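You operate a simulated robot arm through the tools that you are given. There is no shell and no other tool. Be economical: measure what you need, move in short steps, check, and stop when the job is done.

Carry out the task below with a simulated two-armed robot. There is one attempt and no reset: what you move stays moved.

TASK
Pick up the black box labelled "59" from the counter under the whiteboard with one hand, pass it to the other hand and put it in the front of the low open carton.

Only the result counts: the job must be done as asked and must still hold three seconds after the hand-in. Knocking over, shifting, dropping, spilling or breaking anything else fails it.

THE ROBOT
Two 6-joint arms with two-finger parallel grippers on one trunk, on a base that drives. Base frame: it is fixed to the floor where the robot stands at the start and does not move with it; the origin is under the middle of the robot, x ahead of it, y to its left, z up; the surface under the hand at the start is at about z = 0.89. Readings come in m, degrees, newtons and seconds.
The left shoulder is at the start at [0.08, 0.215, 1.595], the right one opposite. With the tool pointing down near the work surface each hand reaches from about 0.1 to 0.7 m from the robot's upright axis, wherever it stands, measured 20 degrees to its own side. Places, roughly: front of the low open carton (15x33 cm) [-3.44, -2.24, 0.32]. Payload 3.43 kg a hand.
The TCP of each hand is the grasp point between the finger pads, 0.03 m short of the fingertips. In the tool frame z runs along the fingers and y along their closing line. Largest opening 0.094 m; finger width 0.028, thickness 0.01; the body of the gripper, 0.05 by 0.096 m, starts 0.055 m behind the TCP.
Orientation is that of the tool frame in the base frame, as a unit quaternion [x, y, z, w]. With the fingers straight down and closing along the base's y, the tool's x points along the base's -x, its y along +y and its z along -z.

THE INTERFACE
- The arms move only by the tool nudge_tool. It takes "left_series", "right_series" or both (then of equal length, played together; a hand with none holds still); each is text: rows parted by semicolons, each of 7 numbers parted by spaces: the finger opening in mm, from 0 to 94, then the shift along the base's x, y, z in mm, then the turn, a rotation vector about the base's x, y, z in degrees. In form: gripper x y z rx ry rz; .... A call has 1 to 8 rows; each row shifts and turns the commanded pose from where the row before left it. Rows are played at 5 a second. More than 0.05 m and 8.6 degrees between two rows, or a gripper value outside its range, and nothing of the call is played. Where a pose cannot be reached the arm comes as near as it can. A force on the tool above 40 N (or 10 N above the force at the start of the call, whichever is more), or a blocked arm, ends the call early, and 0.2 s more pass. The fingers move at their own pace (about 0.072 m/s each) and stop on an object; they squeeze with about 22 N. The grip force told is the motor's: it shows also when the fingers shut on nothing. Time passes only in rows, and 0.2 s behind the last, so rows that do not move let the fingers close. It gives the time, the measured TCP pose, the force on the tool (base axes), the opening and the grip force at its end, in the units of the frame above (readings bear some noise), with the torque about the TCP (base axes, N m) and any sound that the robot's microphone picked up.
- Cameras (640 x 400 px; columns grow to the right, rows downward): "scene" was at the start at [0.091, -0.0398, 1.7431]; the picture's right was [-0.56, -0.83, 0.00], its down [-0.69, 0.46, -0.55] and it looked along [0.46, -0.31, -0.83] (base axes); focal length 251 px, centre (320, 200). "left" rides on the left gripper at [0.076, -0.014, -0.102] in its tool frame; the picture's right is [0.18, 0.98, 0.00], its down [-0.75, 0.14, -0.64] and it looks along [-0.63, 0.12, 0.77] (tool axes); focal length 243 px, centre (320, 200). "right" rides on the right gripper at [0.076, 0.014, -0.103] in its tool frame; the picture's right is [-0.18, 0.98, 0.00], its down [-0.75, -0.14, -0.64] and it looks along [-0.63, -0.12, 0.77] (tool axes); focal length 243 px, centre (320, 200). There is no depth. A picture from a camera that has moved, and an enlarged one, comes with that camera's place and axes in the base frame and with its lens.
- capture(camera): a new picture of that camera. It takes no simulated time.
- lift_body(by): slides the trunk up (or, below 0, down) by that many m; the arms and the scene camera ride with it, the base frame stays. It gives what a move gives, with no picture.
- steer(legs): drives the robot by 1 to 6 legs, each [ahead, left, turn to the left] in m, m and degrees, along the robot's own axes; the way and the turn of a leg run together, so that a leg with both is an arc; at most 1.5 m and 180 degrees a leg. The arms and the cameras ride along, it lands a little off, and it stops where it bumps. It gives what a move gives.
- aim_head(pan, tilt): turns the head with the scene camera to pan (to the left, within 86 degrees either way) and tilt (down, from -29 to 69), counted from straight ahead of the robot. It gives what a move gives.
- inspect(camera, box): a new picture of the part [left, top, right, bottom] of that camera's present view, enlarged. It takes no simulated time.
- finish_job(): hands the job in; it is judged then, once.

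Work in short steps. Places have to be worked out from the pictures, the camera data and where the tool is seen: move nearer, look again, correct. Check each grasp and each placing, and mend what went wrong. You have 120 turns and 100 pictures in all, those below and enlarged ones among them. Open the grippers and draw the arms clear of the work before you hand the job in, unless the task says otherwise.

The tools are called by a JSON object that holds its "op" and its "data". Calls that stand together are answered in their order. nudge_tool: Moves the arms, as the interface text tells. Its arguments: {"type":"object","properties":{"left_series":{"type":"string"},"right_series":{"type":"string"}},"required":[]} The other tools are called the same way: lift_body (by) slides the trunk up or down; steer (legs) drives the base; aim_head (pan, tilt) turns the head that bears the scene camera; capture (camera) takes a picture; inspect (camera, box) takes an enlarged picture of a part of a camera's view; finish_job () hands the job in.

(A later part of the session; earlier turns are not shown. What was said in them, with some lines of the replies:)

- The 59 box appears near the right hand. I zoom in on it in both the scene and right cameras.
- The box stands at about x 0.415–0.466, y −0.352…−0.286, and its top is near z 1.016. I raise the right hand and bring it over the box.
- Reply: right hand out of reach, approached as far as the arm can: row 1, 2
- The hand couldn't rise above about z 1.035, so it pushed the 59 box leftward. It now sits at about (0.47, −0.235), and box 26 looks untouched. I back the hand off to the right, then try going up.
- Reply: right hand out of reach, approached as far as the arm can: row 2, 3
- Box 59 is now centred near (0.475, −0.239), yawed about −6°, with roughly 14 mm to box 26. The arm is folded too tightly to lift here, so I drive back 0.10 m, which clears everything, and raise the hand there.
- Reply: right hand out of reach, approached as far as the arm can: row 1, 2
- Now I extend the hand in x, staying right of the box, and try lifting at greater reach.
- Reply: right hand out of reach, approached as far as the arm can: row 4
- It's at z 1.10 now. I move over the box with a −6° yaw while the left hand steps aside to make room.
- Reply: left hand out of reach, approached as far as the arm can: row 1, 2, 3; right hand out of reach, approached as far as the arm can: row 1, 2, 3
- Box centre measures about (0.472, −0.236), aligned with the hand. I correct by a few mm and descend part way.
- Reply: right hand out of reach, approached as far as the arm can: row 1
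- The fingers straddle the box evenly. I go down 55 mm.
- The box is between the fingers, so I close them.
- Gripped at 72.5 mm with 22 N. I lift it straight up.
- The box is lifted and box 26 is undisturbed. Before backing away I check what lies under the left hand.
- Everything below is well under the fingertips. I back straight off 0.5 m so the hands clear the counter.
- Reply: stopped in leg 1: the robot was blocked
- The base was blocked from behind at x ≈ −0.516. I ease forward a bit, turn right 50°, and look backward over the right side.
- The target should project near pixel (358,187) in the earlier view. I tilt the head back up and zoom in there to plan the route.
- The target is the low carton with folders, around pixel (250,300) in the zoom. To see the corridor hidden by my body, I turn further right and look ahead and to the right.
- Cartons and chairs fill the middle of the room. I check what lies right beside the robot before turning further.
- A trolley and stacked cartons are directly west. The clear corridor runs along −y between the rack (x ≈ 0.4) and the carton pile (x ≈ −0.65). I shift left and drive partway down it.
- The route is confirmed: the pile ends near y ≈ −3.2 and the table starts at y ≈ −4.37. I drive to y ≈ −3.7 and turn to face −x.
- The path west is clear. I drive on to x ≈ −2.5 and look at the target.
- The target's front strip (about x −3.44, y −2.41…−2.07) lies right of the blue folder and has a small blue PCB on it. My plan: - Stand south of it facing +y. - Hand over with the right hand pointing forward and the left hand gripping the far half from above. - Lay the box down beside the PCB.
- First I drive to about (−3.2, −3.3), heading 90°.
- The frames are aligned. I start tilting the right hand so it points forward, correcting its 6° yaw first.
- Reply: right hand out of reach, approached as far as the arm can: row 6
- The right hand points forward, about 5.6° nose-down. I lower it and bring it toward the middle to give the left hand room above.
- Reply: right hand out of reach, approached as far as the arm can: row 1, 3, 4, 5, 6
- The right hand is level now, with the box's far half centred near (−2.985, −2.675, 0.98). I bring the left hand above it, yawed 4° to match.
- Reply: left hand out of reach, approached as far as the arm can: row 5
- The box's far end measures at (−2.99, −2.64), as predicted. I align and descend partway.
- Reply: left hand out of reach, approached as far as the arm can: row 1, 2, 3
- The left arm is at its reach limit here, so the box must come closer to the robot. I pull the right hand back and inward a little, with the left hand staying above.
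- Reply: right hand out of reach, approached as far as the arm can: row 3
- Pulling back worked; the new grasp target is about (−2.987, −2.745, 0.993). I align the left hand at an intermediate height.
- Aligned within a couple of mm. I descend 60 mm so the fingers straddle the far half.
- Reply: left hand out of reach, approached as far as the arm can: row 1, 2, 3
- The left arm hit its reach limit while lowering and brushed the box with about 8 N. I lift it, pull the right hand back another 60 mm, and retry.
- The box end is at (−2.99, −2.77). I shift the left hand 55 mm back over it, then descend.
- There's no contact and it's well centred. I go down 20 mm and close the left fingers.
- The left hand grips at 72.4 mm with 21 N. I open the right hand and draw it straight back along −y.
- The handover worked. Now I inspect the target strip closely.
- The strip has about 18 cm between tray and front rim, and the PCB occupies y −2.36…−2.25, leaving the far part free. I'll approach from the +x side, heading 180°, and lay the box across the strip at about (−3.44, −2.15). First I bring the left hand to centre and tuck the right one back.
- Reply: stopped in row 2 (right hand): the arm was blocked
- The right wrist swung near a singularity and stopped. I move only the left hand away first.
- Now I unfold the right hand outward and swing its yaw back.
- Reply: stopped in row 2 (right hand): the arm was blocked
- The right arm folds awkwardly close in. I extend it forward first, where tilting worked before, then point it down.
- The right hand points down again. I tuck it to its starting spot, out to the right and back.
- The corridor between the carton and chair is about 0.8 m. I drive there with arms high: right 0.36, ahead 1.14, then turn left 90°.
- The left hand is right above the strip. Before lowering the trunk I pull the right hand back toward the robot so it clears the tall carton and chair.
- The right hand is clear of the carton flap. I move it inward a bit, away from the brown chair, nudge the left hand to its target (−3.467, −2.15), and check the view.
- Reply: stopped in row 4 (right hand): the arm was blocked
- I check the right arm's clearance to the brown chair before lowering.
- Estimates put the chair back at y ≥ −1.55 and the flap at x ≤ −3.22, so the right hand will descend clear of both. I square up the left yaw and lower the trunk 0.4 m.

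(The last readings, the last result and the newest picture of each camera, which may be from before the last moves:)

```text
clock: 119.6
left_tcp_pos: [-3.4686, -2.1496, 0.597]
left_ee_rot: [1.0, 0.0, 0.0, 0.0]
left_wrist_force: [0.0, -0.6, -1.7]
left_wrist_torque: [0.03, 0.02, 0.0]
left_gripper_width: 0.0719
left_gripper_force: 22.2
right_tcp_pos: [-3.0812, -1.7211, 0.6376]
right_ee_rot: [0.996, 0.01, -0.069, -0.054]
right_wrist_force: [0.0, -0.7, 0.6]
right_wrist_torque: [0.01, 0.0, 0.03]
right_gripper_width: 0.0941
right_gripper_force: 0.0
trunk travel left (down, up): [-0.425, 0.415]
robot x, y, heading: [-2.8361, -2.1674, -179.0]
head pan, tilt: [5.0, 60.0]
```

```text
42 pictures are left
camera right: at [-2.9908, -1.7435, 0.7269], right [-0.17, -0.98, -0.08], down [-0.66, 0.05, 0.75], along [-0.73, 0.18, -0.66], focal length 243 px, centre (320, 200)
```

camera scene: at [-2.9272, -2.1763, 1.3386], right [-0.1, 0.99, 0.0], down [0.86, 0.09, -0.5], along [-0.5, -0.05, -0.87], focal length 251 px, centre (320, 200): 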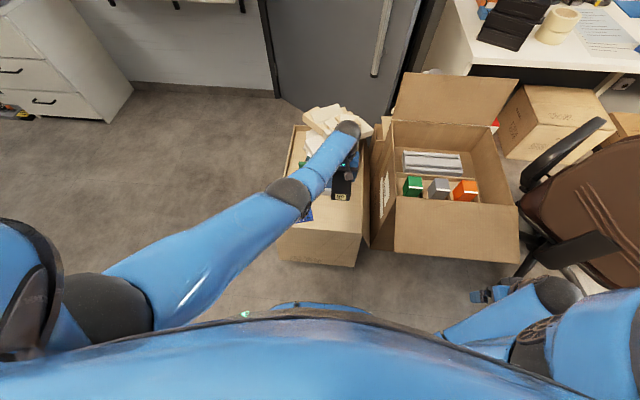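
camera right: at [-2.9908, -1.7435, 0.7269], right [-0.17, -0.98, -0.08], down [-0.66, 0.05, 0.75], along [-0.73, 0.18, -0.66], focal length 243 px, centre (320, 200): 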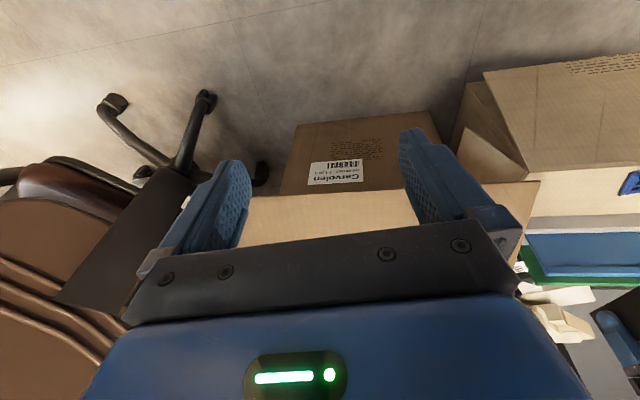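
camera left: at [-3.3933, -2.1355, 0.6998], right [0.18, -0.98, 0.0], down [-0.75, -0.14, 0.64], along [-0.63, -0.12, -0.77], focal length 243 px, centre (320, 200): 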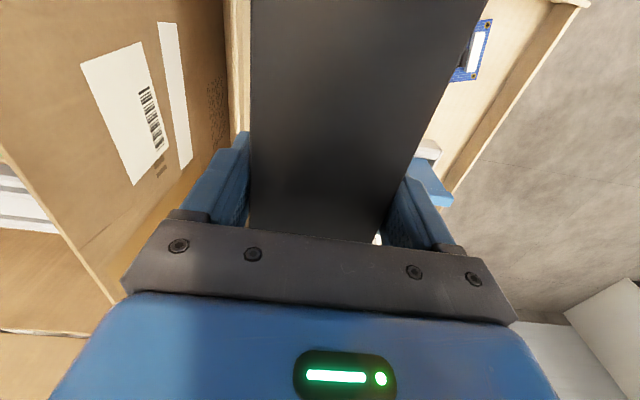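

The space below is clear. I shift the left hand 8 mm away from the tall carton wall and lower the trunk another 0.15 m.

{"op": "nudge_tool", "data": {"left_series": "0 0 -8 0 0 0 0; 0 0 0 0 0 0 0"}}

{"op": "lift_body", "data": {"by": -0.15}}

{"op": "capture", "data": {"camera": "left"}}

{"op": "inspect", "data": {"camera": "scene", "box": [240, 100, 440, 280]}}

```text
clock: 120.2
left_tcp_pos: [-3.4684, -2.1577, 0.5978]
left_ee_rot: [1.0, 0.0, 0.0, 0.0]
left_wrist_force: [0.3, 0.0, -1.6]
left_wrist_torque: [0.02, 0.09, 0.03]
left_gripper_width: 0.0722
left_gripper_force: 21.8
right_tcp_pos: [-3.0807, -1.7209, 0.6364]
right_ee_rot: [0.996, 0.01, -0.069, -0.054]
right_wrist_force: [-0.4, 0.4, -0.1]
right_wrist_torque: [0.05, -0.02, 0.04]
right_gripper_width: 0.0941
right_gripper_force: 0.0
trunk travel left (down, up): [-0.425, 0.415]
robot x, y, heading: [-2.8296, -2.1698, -179.2]
head pan, tilt: [5.0, 60.0]
```

```text
clock: 121.9
left_tcp_pos: [-3.4676, -2.1582, 0.4468]
left_ee_rot: [1.0, 0.0, 0.0, 0.0]
left_wrist_force: [-0.5, 0.1, -2.2]
left_wrist_torque: [-0.02, 0.05, 0.01]
left_gripper_width: 0.0723
left_gripper_force: 22.5
right_tcp_pos: [-3.0802, -1.7203, 0.4863]
right_ee_rot: [0.996, 0.01, -0.069, -0.055]
right_wrist_force: [0.5, 0.4, 1.0]
right_wrist_torque: [-0.05, -0.01, -0.01]
right_gripper_width: 0.0941
right_gripper_force: 0.1
trunk travel left (down, up): [-0.275, 0.565]
robot x, y, heading: [-2.8322, -2.1714, -179.2]
head pan, tilt: [5.0, 60.0]
```

```text
41 pictures are left
camera left: at [-3.3933, -2.1436, 0.5495], right [0.18, -0.98, 0.0], down [-0.75, -0.14, 0.64], along [-0.63, -0.12, -0.77], focal length 243 px, centre (320, 200)
```

left: 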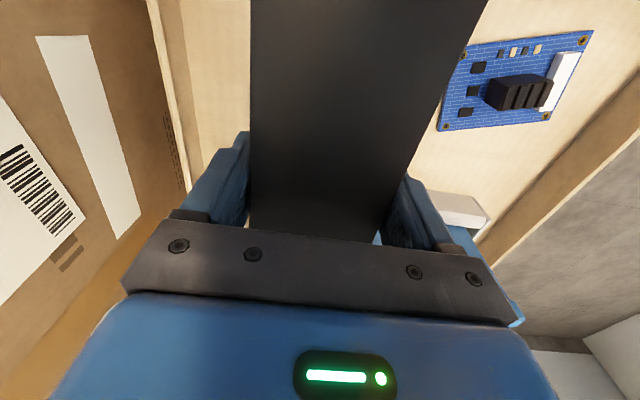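

```text
2.22 times, centred on (340, 190) of scene
camera zoom: at [-2.927, -2.1765, 1.188], right [-0.1, 0.99, 0.0], down [0.86, 0.09, -0.5], along [-0.5, -0.05, -0.87], focal length 558 px, centre (276, 222)
```

zoom: 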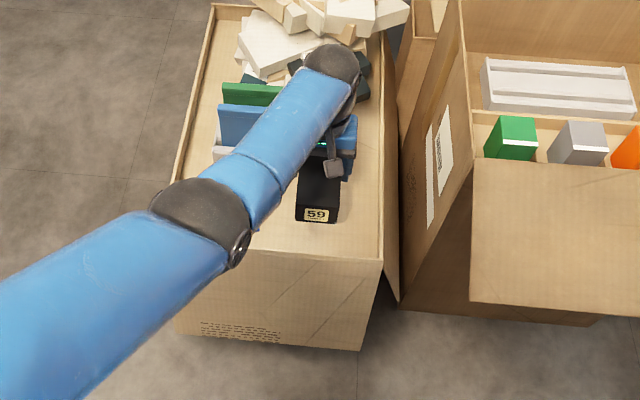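

The box is well placed between the PCB (edge y ≈ −2.265), tray and rim. I lower the left hand in small steps, watching force.

{"op": "nudge_tool", "data": {"left_series": "0 0 0 -25 0 0 0; 0 0 0 -25 0 0 0; 0 0 0 -20 0 0 0; 0 0 0 0 0 0 0"}}

{"op": "capture", "data": {"camera": "left"}}

{"op": "inspect", "data": {"camera": "scene", "box": [290, 130, 390, 220]}}

```text
clock: 122.9
left_tcp_pos: [-3.4534, -2.1648, 0.3877]
left_ee_rot: [1.0, 0.0, 0.0, 0.0]
left_wrist_force: [0.1, -0.2, -2.2]
left_wrist_torque: [-0.01, 0.08, 0.0]
left_gripper_width: 0.0724
left_gripper_force: 22.1
left hand out of reach, approached as far as the arm can: row 2, 3
right_tcp_pos: [-3.0793, -1.7196, 0.4873]
right_ee_rot: [0.996, 0.011, -0.069, -0.054]
right_wrist_force: [0.3, -0.2, 0.0]
right_wrist_torque: [-0.03, 0.01, -0.02]
right_gripper_width: 0.094
right_gripper_force: 0.1
trunk travel left (down, up): [-0.275, 0.565]
robot x, y, heading: [-2.8284, -2.1741, -179.0]
head pan, tilt: [5.0, 60.0]
```

```text
39 pictures are left
camera left: at [-3.3779, -2.1499, 0.49], right [0.18, -0.98, 0.0], down [-0.75, -0.14, 0.64], along [-0.63, -0.12, -0.77], focal length 243 px, centre (320, 200)
```

left: 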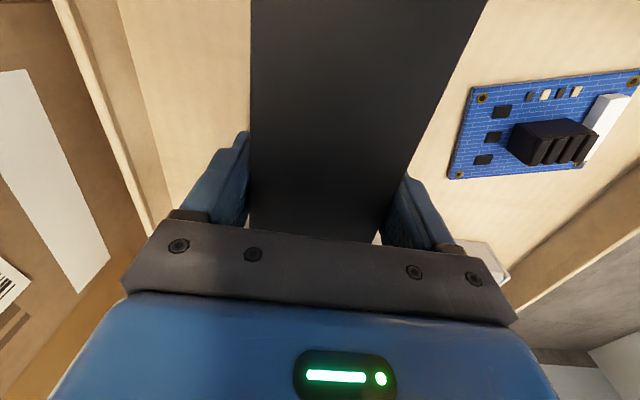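

```text
4.44 times, centred on (340, 175) of scene
camera zoom: at [-2.9271, -2.1764, 1.1887], right [-0.1, 0.99, 0.0], down [0.86, 0.09, -0.5], along [-0.5, -0.05, -0.87], focal length 1117 px, centre (231, 311)
```

zoom: 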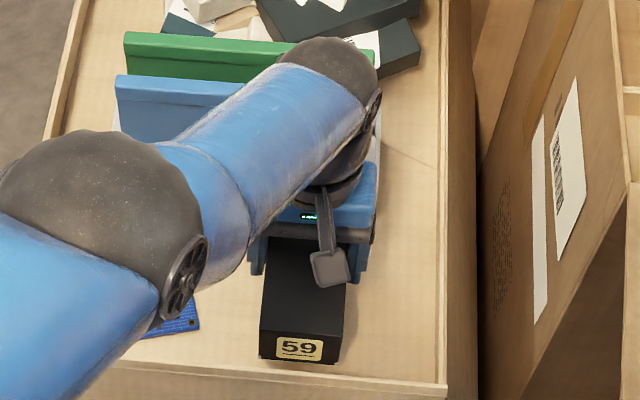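

The arm reached its limit and drifted 14 mm toward the rim. I raise the hand, restore x, and do the final lowering with the trunk.

{"op": "nudge_tool", "data": {"left_series": "0 0 0 20 0 0 0; 0 -8 3 25 0 0 0; 0 -8 3 15 0 0 0; 0 0 0 0 0 0 0"}}

{"op": "lift_body", "data": {"by": -0.06}}

{"op": "inspect", "data": {"camera": "scene", "box": [290, 130, 390, 220]}}

{"op": "capture", "data": {"camera": "right"}}

```text
clock: 123.9
left_tcp_pos: [-3.4785, -2.1546, 0.4415]
left_ee_rot: [1.0, -0.001, 0.0, 0.0]
left_wrist_force: [-0.2, -0.6, -2.2]
left_wrist_torque: [0.01, 0.05, 0.02]
left_gripper_width: 0.0723
left_gripper_force: 21.6
left hand out of reach, approached as far as the arm can: row 1, 2
right_tcp_pos: [-3.0805, -1.7211, 0.4865]
right_ee_rot: [0.996, 0.01, -0.068, -0.054]
right_wrist_force: [-0.5, 0.4, 0.1]
right_wrist_torque: [-0.01, 0.03, -0.03]
right_gripper_width: 0.0941
right_gripper_force: 0.1
trunk travel left (down, up): [-0.275, 0.565]
robot x, y, heading: [-2.8318, -2.1685, -179.1]
head pan, tilt: [5.0, 60.0]
```

```text
clock: 124.9
left_tcp_pos: [-3.478, -2.1563, 0.3797]
left_ee_rot: [1.0, -0.001, -0.001, 0.0]
left_wrist_force: [0.6, 0.1, -1.9]
left_wrist_torque: [0.02, 0.08, 0.04]
left_gripper_width: 0.0722
left_gripper_force: 21.7
right_tcp_pos: [-3.0806, -1.721, 0.4265]
right_ee_rot: [0.996, 0.01, -0.069, -0.055]
right_wrist_force: [-1.0, 0.2, -0.4]
right_wrist_torque: [0.0, -0.03, 0.0]
right_gripper_width: 0.094
right_gripper_force: 0.1
trunk travel left (down, up): [-0.215, 0.625]
robot x, y, heading: [-2.8339, -2.1693, -179.1]
head pan, tilt: [5.0, 60.0]
```

```text
4.44 times, centred on (340, 175) of scene
camera zoom: at [-2.9269, -2.1765, 1.1278], right [-0.1, 0.99, 0.0], down [0.86, 0.09, -0.5], along [-0.5, -0.05, -0.87], focal length 1117 px, centre (231, 311)
```

zoom: 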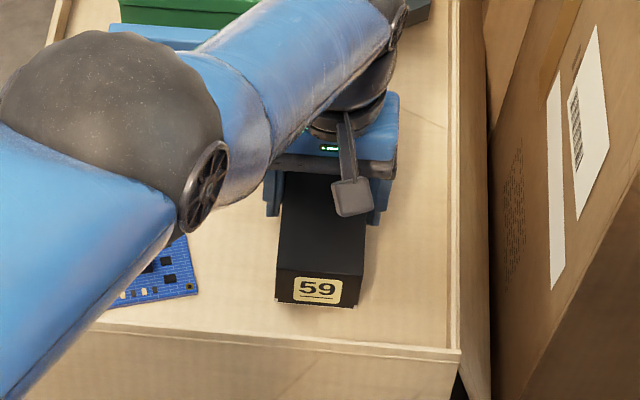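

```text
36 pictures are left
camera right: at [-2.9905, -1.7434, 0.5166], right [-0.17, -0.98, -0.08], down [-0.66, 0.05, 0.75], along [-0.73, 0.18, -0.66], focal length 243 px, centre (320, 200)
```

right: 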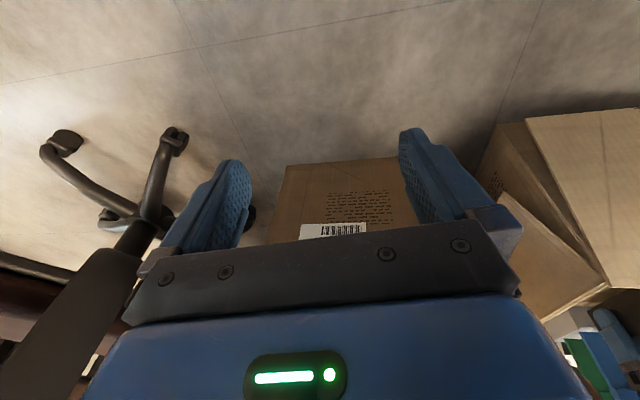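

There is still clearance. I shift 8 mm from the tray and lower 17 mm, watching for contact.

{"op": "nudge_tool", "data": {"left_series": "0 8 0 0 0 0 0; 0 0 0 0 0 0 0"}}

{"op": "lift_body", "data": {"by": -0.017}}

{"op": "inspect", "data": {"camera": "scene", "box": [290, 130, 390, 220]}}

{"op": "capture", "data": {"camera": "left"}}

```text
clock: 125.5
left_tcp_pos: [-3.4752, -2.1525, 0.3794]
left_ee_rot: [1.0, -0.001, 0.001, 0.0]
left_wrist_force: [-0.4, -0.1, -2.5]
left_wrist_torque: [0.01, 0.04, 0.0]
left_gripper_width: 0.0722
left_gripper_force: 22.4
left hand out of reach, approached as far as the arm can: row 1
right_tcp_pos: [-3.0812, -1.7214, 0.4264]
right_ee_rot: [0.996, 0.011, -0.068, -0.053]
right_wrist_force: [-0.3, 1.1, -0.1]
right_wrist_torque: [-0.01, 0.02, 0.02]
right_gripper_width: 0.0942
right_gripper_force: 0.0
trunk travel left (down, up): [-0.215, 0.625]
robot x, y, heading: [-2.8312, -2.1677, -179.1]
head pan, tilt: [5.0, 60.0]
```

```text
clock: 126.2
left_tcp_pos: [-3.4761, -2.1529, 0.3661]
left_ee_rot: [1.0, 0.001, -0.002, 0.0]
left_wrist_force: [0.3, -2.5, 14.0]
left_wrist_torque: [-0.18, -0.16, -0.01]
left_gripper_width: 0.0723
left_gripper_force: 21.9
right_tcp_pos: [-3.081, -1.7205, 0.4114]
right_ee_rot: [0.996, 0.011, -0.071, -0.054]
right_wrist_force: [-0.8, 0.0, 0.2]
right_wrist_torque: [0.01, -0.01, 0.0]
right_gripper_width: 0.0941
right_gripper_force: 0.0
trunk travel left (down, up): [-0.198, 0.642]
robot x, y, heading: [-2.8307, -2.1663, -179.2]
head pan, tilt: [5.0, 60.0]
```

```text
4.44 times, centred on (340, 175) of scene
camera zoom: at [-2.925, -2.1766, 1.1118], right [-0.1, 0.99, 0.0], down [0.86, 0.09, -0.5], along [-0.5, -0.05, -0.87], focal length 1117 px, centre (231, 311)
```

zoom: 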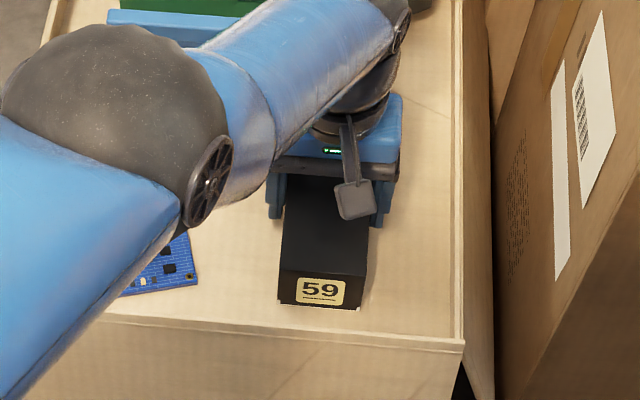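

```text
34 pictures are left
camera left: at [-3.4006, -2.138, 0.4677], right [0.18, -0.98, 0.0], down [-0.75, -0.14, 0.64], along [-0.63, -0.12, -0.76], focal length 243 px, centre (320, 200)
```

left: 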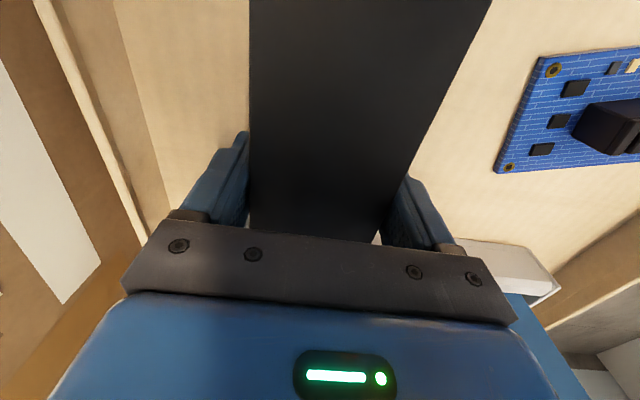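

Contact with the carton floor shows as 14 N at TCP z 0.366. I relieve slightly and open the fingers.

{"op": "nudge_tool", "data": {"left_series": "0 0 0 2 0 0 0; 80 0 0 0 0 0 0; 88 0 0 0 0 0 0; 88 0 0 0 0 0 0; 88 0 0 0 0 0 0"}}

{"op": "capture", "data": {"camera": "left"}}

```text
clock: 127.4
left_tcp_pos: [-3.4761, -2.1528, 0.3631]
left_ee_rot: [1.0, -0.001, 0.001, 0.001]
left_wrist_force: [0.4, -0.2, 0.4]
left_wrist_torque: [-0.03, -0.05, -0.01]
left_gripper_width: 0.0881
left_gripper_force: 0.0
right_tcp_pos: [-3.0803, -1.7199, 0.4091]
right_ee_rot: [0.996, 0.011, -0.068, -0.054]
right_wrist_force: [0.0, 0.4, 0.0]
right_wrist_torque: [-0.01, 0.0, -0.01]
right_gripper_width: 0.094
right_gripper_force: 0.1
trunk travel left (down, up): [-0.198, 0.642]
robot x, y, heading: [-2.8331, -2.1664, -179.3]
head pan, tilt: [5.0, 60.0]
```

```text
33 pictures are left
camera left: at [-3.4006, -2.1378, 0.4667], right [0.18, -0.98, 0.0], down [-0.76, -0.14, 0.64], along [-0.63, -0.12, -0.77], focal length 243 px, centre (320, 200)
```

left: 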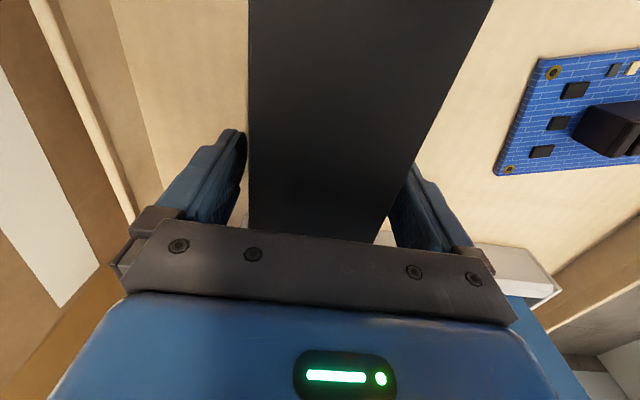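

The fingers are free. I open fully and raise the trunk straight up.

{"op": "nudge_tool", "data": {"left_series": "94 0 0 0 0 0 0; 94 0 0 0 0 0 0"}}

{"op": "lift_body", "data": {"by": 0.06}}

{"op": "capture", "data": {"camera": "left"}}

```text
clock: 128.0
left_tcp_pos: [-3.4754, -2.154, 0.3643]
left_ee_rot: [1.0, 0.0, 0.001, 0.001]
left_wrist_force: [0.3, 0.0, 0.6]
left_wrist_torque: [-0.03, 0.03, -0.01]
left_gripper_width: 0.094
left_gripper_force: 0.1
right_tcp_pos: [-3.0812, -1.7208, 0.4098]
right_ee_rot: [0.996, 0.01, -0.068, -0.054]
right_wrist_force: [-0.2, -1.6, -0.3]
right_wrist_torque: [0.03, 0.0, -0.01]
right_gripper_width: 0.0939
right_gripper_force: 0.2
trunk travel left (down, up): [-0.198, 0.642]
robot x, y, heading: [-2.8325, -2.1678, -179.0]
head pan, tilt: [5.0, 60.0]
```

```text
clock: 129.0
left_tcp_pos: [-3.4755, -2.1522, 0.425]
left_ee_rot: [1.0, 0.0, 0.003, 0.001]
left_wrist_force: [-0.8, 0.1, -0.4]
left_wrist_torque: [-0.01, 0.02, 0.01]
left_gripper_width: 0.0943
left_gripper_force: 0.0
right_tcp_pos: [-3.0808, -1.721, 0.4703]
right_ee_rot: [0.996, 0.01, -0.067, -0.053]
right_wrist_force: [-0.5, 0.0, 0.7]
right_wrist_torque: [-0.05, 0.01, -0.01]
right_gripper_width: 0.094
right_gripper_force: 0.0
trunk travel left (down, up): [-0.258, 0.582]
robot x, y, heading: [-2.8315, -2.1699, -179.3]
head pan, tilt: [5.0, 60.0]
```

```text
32 pictures are left
camera left: at [-3.4007, -2.1378, 0.5274], right [0.18, -0.98, 0.0], down [-0.76, -0.14, 0.64], along [-0.63, -0.12, -0.77], focal length 243 px, centre (320, 200)
```

left: 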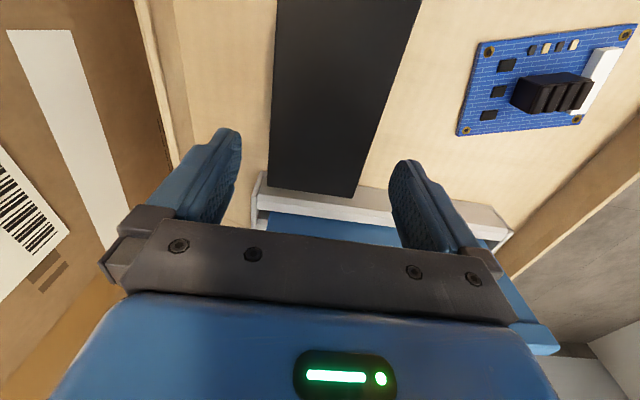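

The box stays on the carton floor, close to the tray. I raise the trunk the rest of the way and check from above.

{"op": "lift_body", "data": {"by": 0.5}}

{"op": "capture", "data": {"camera": "scene"}}

{"op": "capture", "data": {"camera": "left"}}

{"op": "inspect", "data": {"camera": "scene", "box": [250, 130, 390, 260]}}

```text
refused: 0.5 is not a number from -0.4 to 0.4
```

```text
31 pictures are left
camera scene: at [-2.9271, -2.1763, 1.1724], right [-0.1, 0.99, 0.0], down [0.86, 0.09, -0.5], along [-0.5, -0.05, -0.87], focal length 251 px, centre (320, 200)
```

scene: 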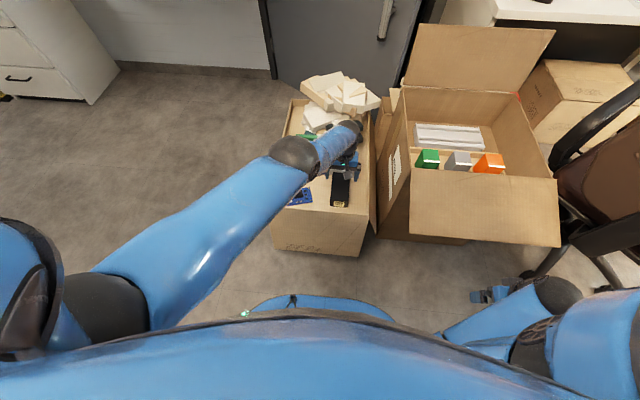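

```text
30 pictures are left
camera left: at [-3.4007, -2.1378, 0.5274], right [0.18, -0.98, 0.0], down [-0.76, -0.14, 0.64], along [-0.63, -0.12, -0.77], focal length 243 px, centre (320, 200)
```

left: 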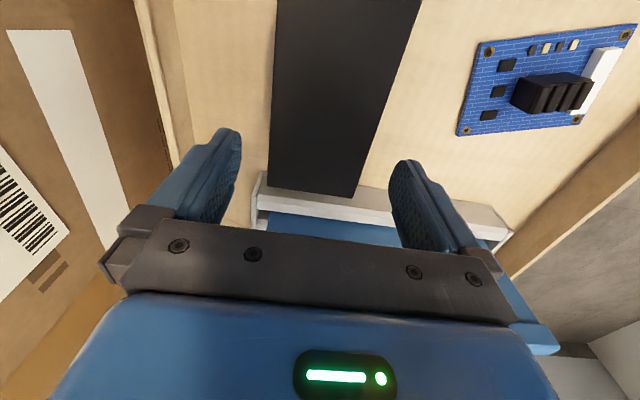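

```text
3.08 times, centred on (320, 195) of scene
camera zoom: at [-2.9271, -2.1763, 1.1724], right [-0.1, 0.99, 0.0], down [0.86, 0.09, -0.5], along [-0.5, -0.05, -0.87], focal length 773 px, centre (320, 215)
```

zoom: 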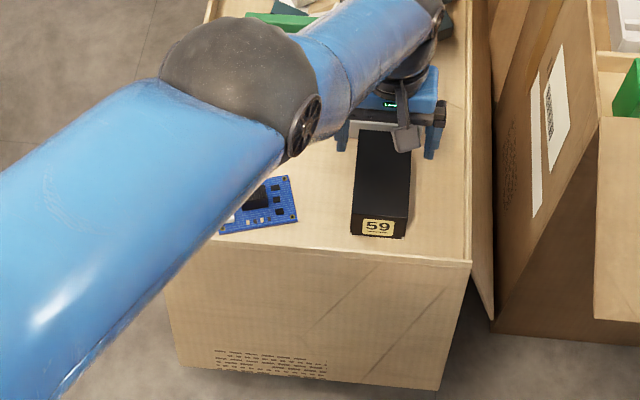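

{"op": "lift_body", "data": {"by": 0.4}}

{"op": "lift_body", "data": {"by": 0.15}}

{"op": "capture", "data": {"camera": "left"}}

```text
clock: 132.8
left_tcp_pos: [-3.4763, -2.1518, 0.8246]
left_ee_rot: [1.0, 0.0, 0.001, 0.001]
left_wrist_force: [-0.3, 0.4, 0.4]
left_wrist_torque: [-0.03, -0.01, 0.0]
left_gripper_width: 0.094
left_gripper_force: 0.0
right_tcp_pos: [-3.0803, -1.721, 0.8706]
right_ee_rot: [0.996, 0.01, -0.068, -0.053]
right_wrist_force: [0.2, -0.3, -0.5]
right_wrist_torque: [0.0, 0.04, -0.01]
right_gripper_width: 0.0939
right_gripper_force: 0.2
trunk travel left (down, up): [-0.658, 0.182]
robot x, y, heading: [-2.8381, -2.1686, -179.3]
head pan, tilt: [5.0, 60.0]
```

```text
clock: 134.6
left_tcp_pos: [-3.4748, -2.1521, 0.975]
left_ee_rot: [1.0, 0.0, 0.002, 0.001]
left_wrist_force: [-0.3, -0.1, -0.4]
left_wrist_torque: [-0.04, 0.0, 0.01]
left_gripper_width: 0.0937
left_gripper_force: 0.1
right_tcp_pos: [-3.081, -1.7207, 1.0199]
right_ee_rot: [0.996, 0.01, -0.068, -0.054]
right_wrist_force: [0.3, 0.3, 0.0]
right_wrist_torque: [0.01, -0.02, -0.03]
right_gripper_width: 0.0939
right_gripper_force: 0.0
trunk travel left (down, up): [-0.808, 0.032]
robot x, y, heading: [-2.8323, -2.1686, -179.3]
head pan, tilt: [5.0, 60.0]
```

```text
28 pictures are left
camera left: at [-3.4008, -2.1378, 1.0773], right [0.18, -0.98, 0.0], down [-0.76, -0.14, 0.64], along [-0.63, -0.12, -0.77], focal length 243 px, centre (320, 200)
```

left: 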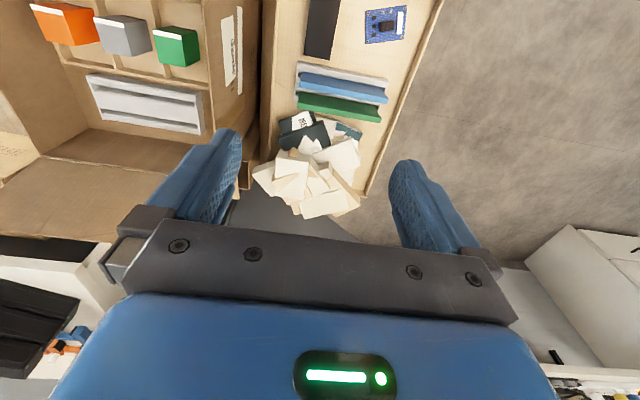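

The box lies flat in the front strip, with a gap to the tray and the PCB. I take one last zoomed check.

{"op": "inspect", "data": {"camera": "left", "box": [240, 0, 460, 140]}}

```text
2.86 times, centred on (350, 70) of left
camera zoom: at [-3.4008, -2.1378, 1.0773], right [0.18, -0.98, 0.0], down [-0.76, -0.14, 0.64], along [-0.63, -0.12, -0.77], focal length 693 px, centre (234, 571)
```

zoom: 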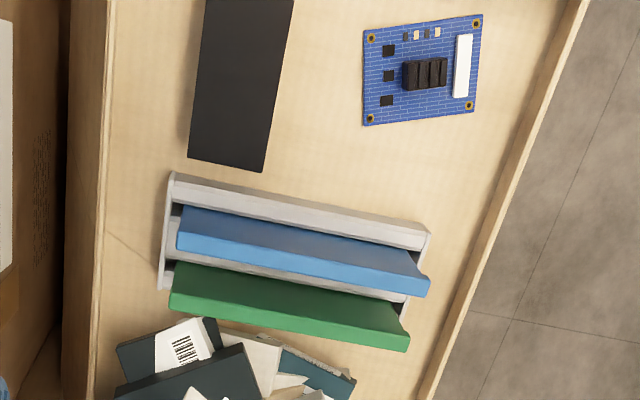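

The box rests flat and clear of its neighbours, the grippers are open and the arms are well above it. I hand the job in.

{"op": "finish_job", "data": {}}

```text
The job is handed in.
```

I picked up the black "59" box with the right hand, passed it to the left, and laid it flat in the front of the low open carton. It rests clear of the folder tray and the blue circuit board, and both grippers are open and drawn up clear.

- **Box pushed at the start:** before the grasp, the right hand slid the "59" box about 9 cm along the counter. The "26" box beside it stayed where it was.
- **Bump while reversing:** the base touched something behind it, probably a trolley stacked with cartons, and stopped. I did not check whether it moved.
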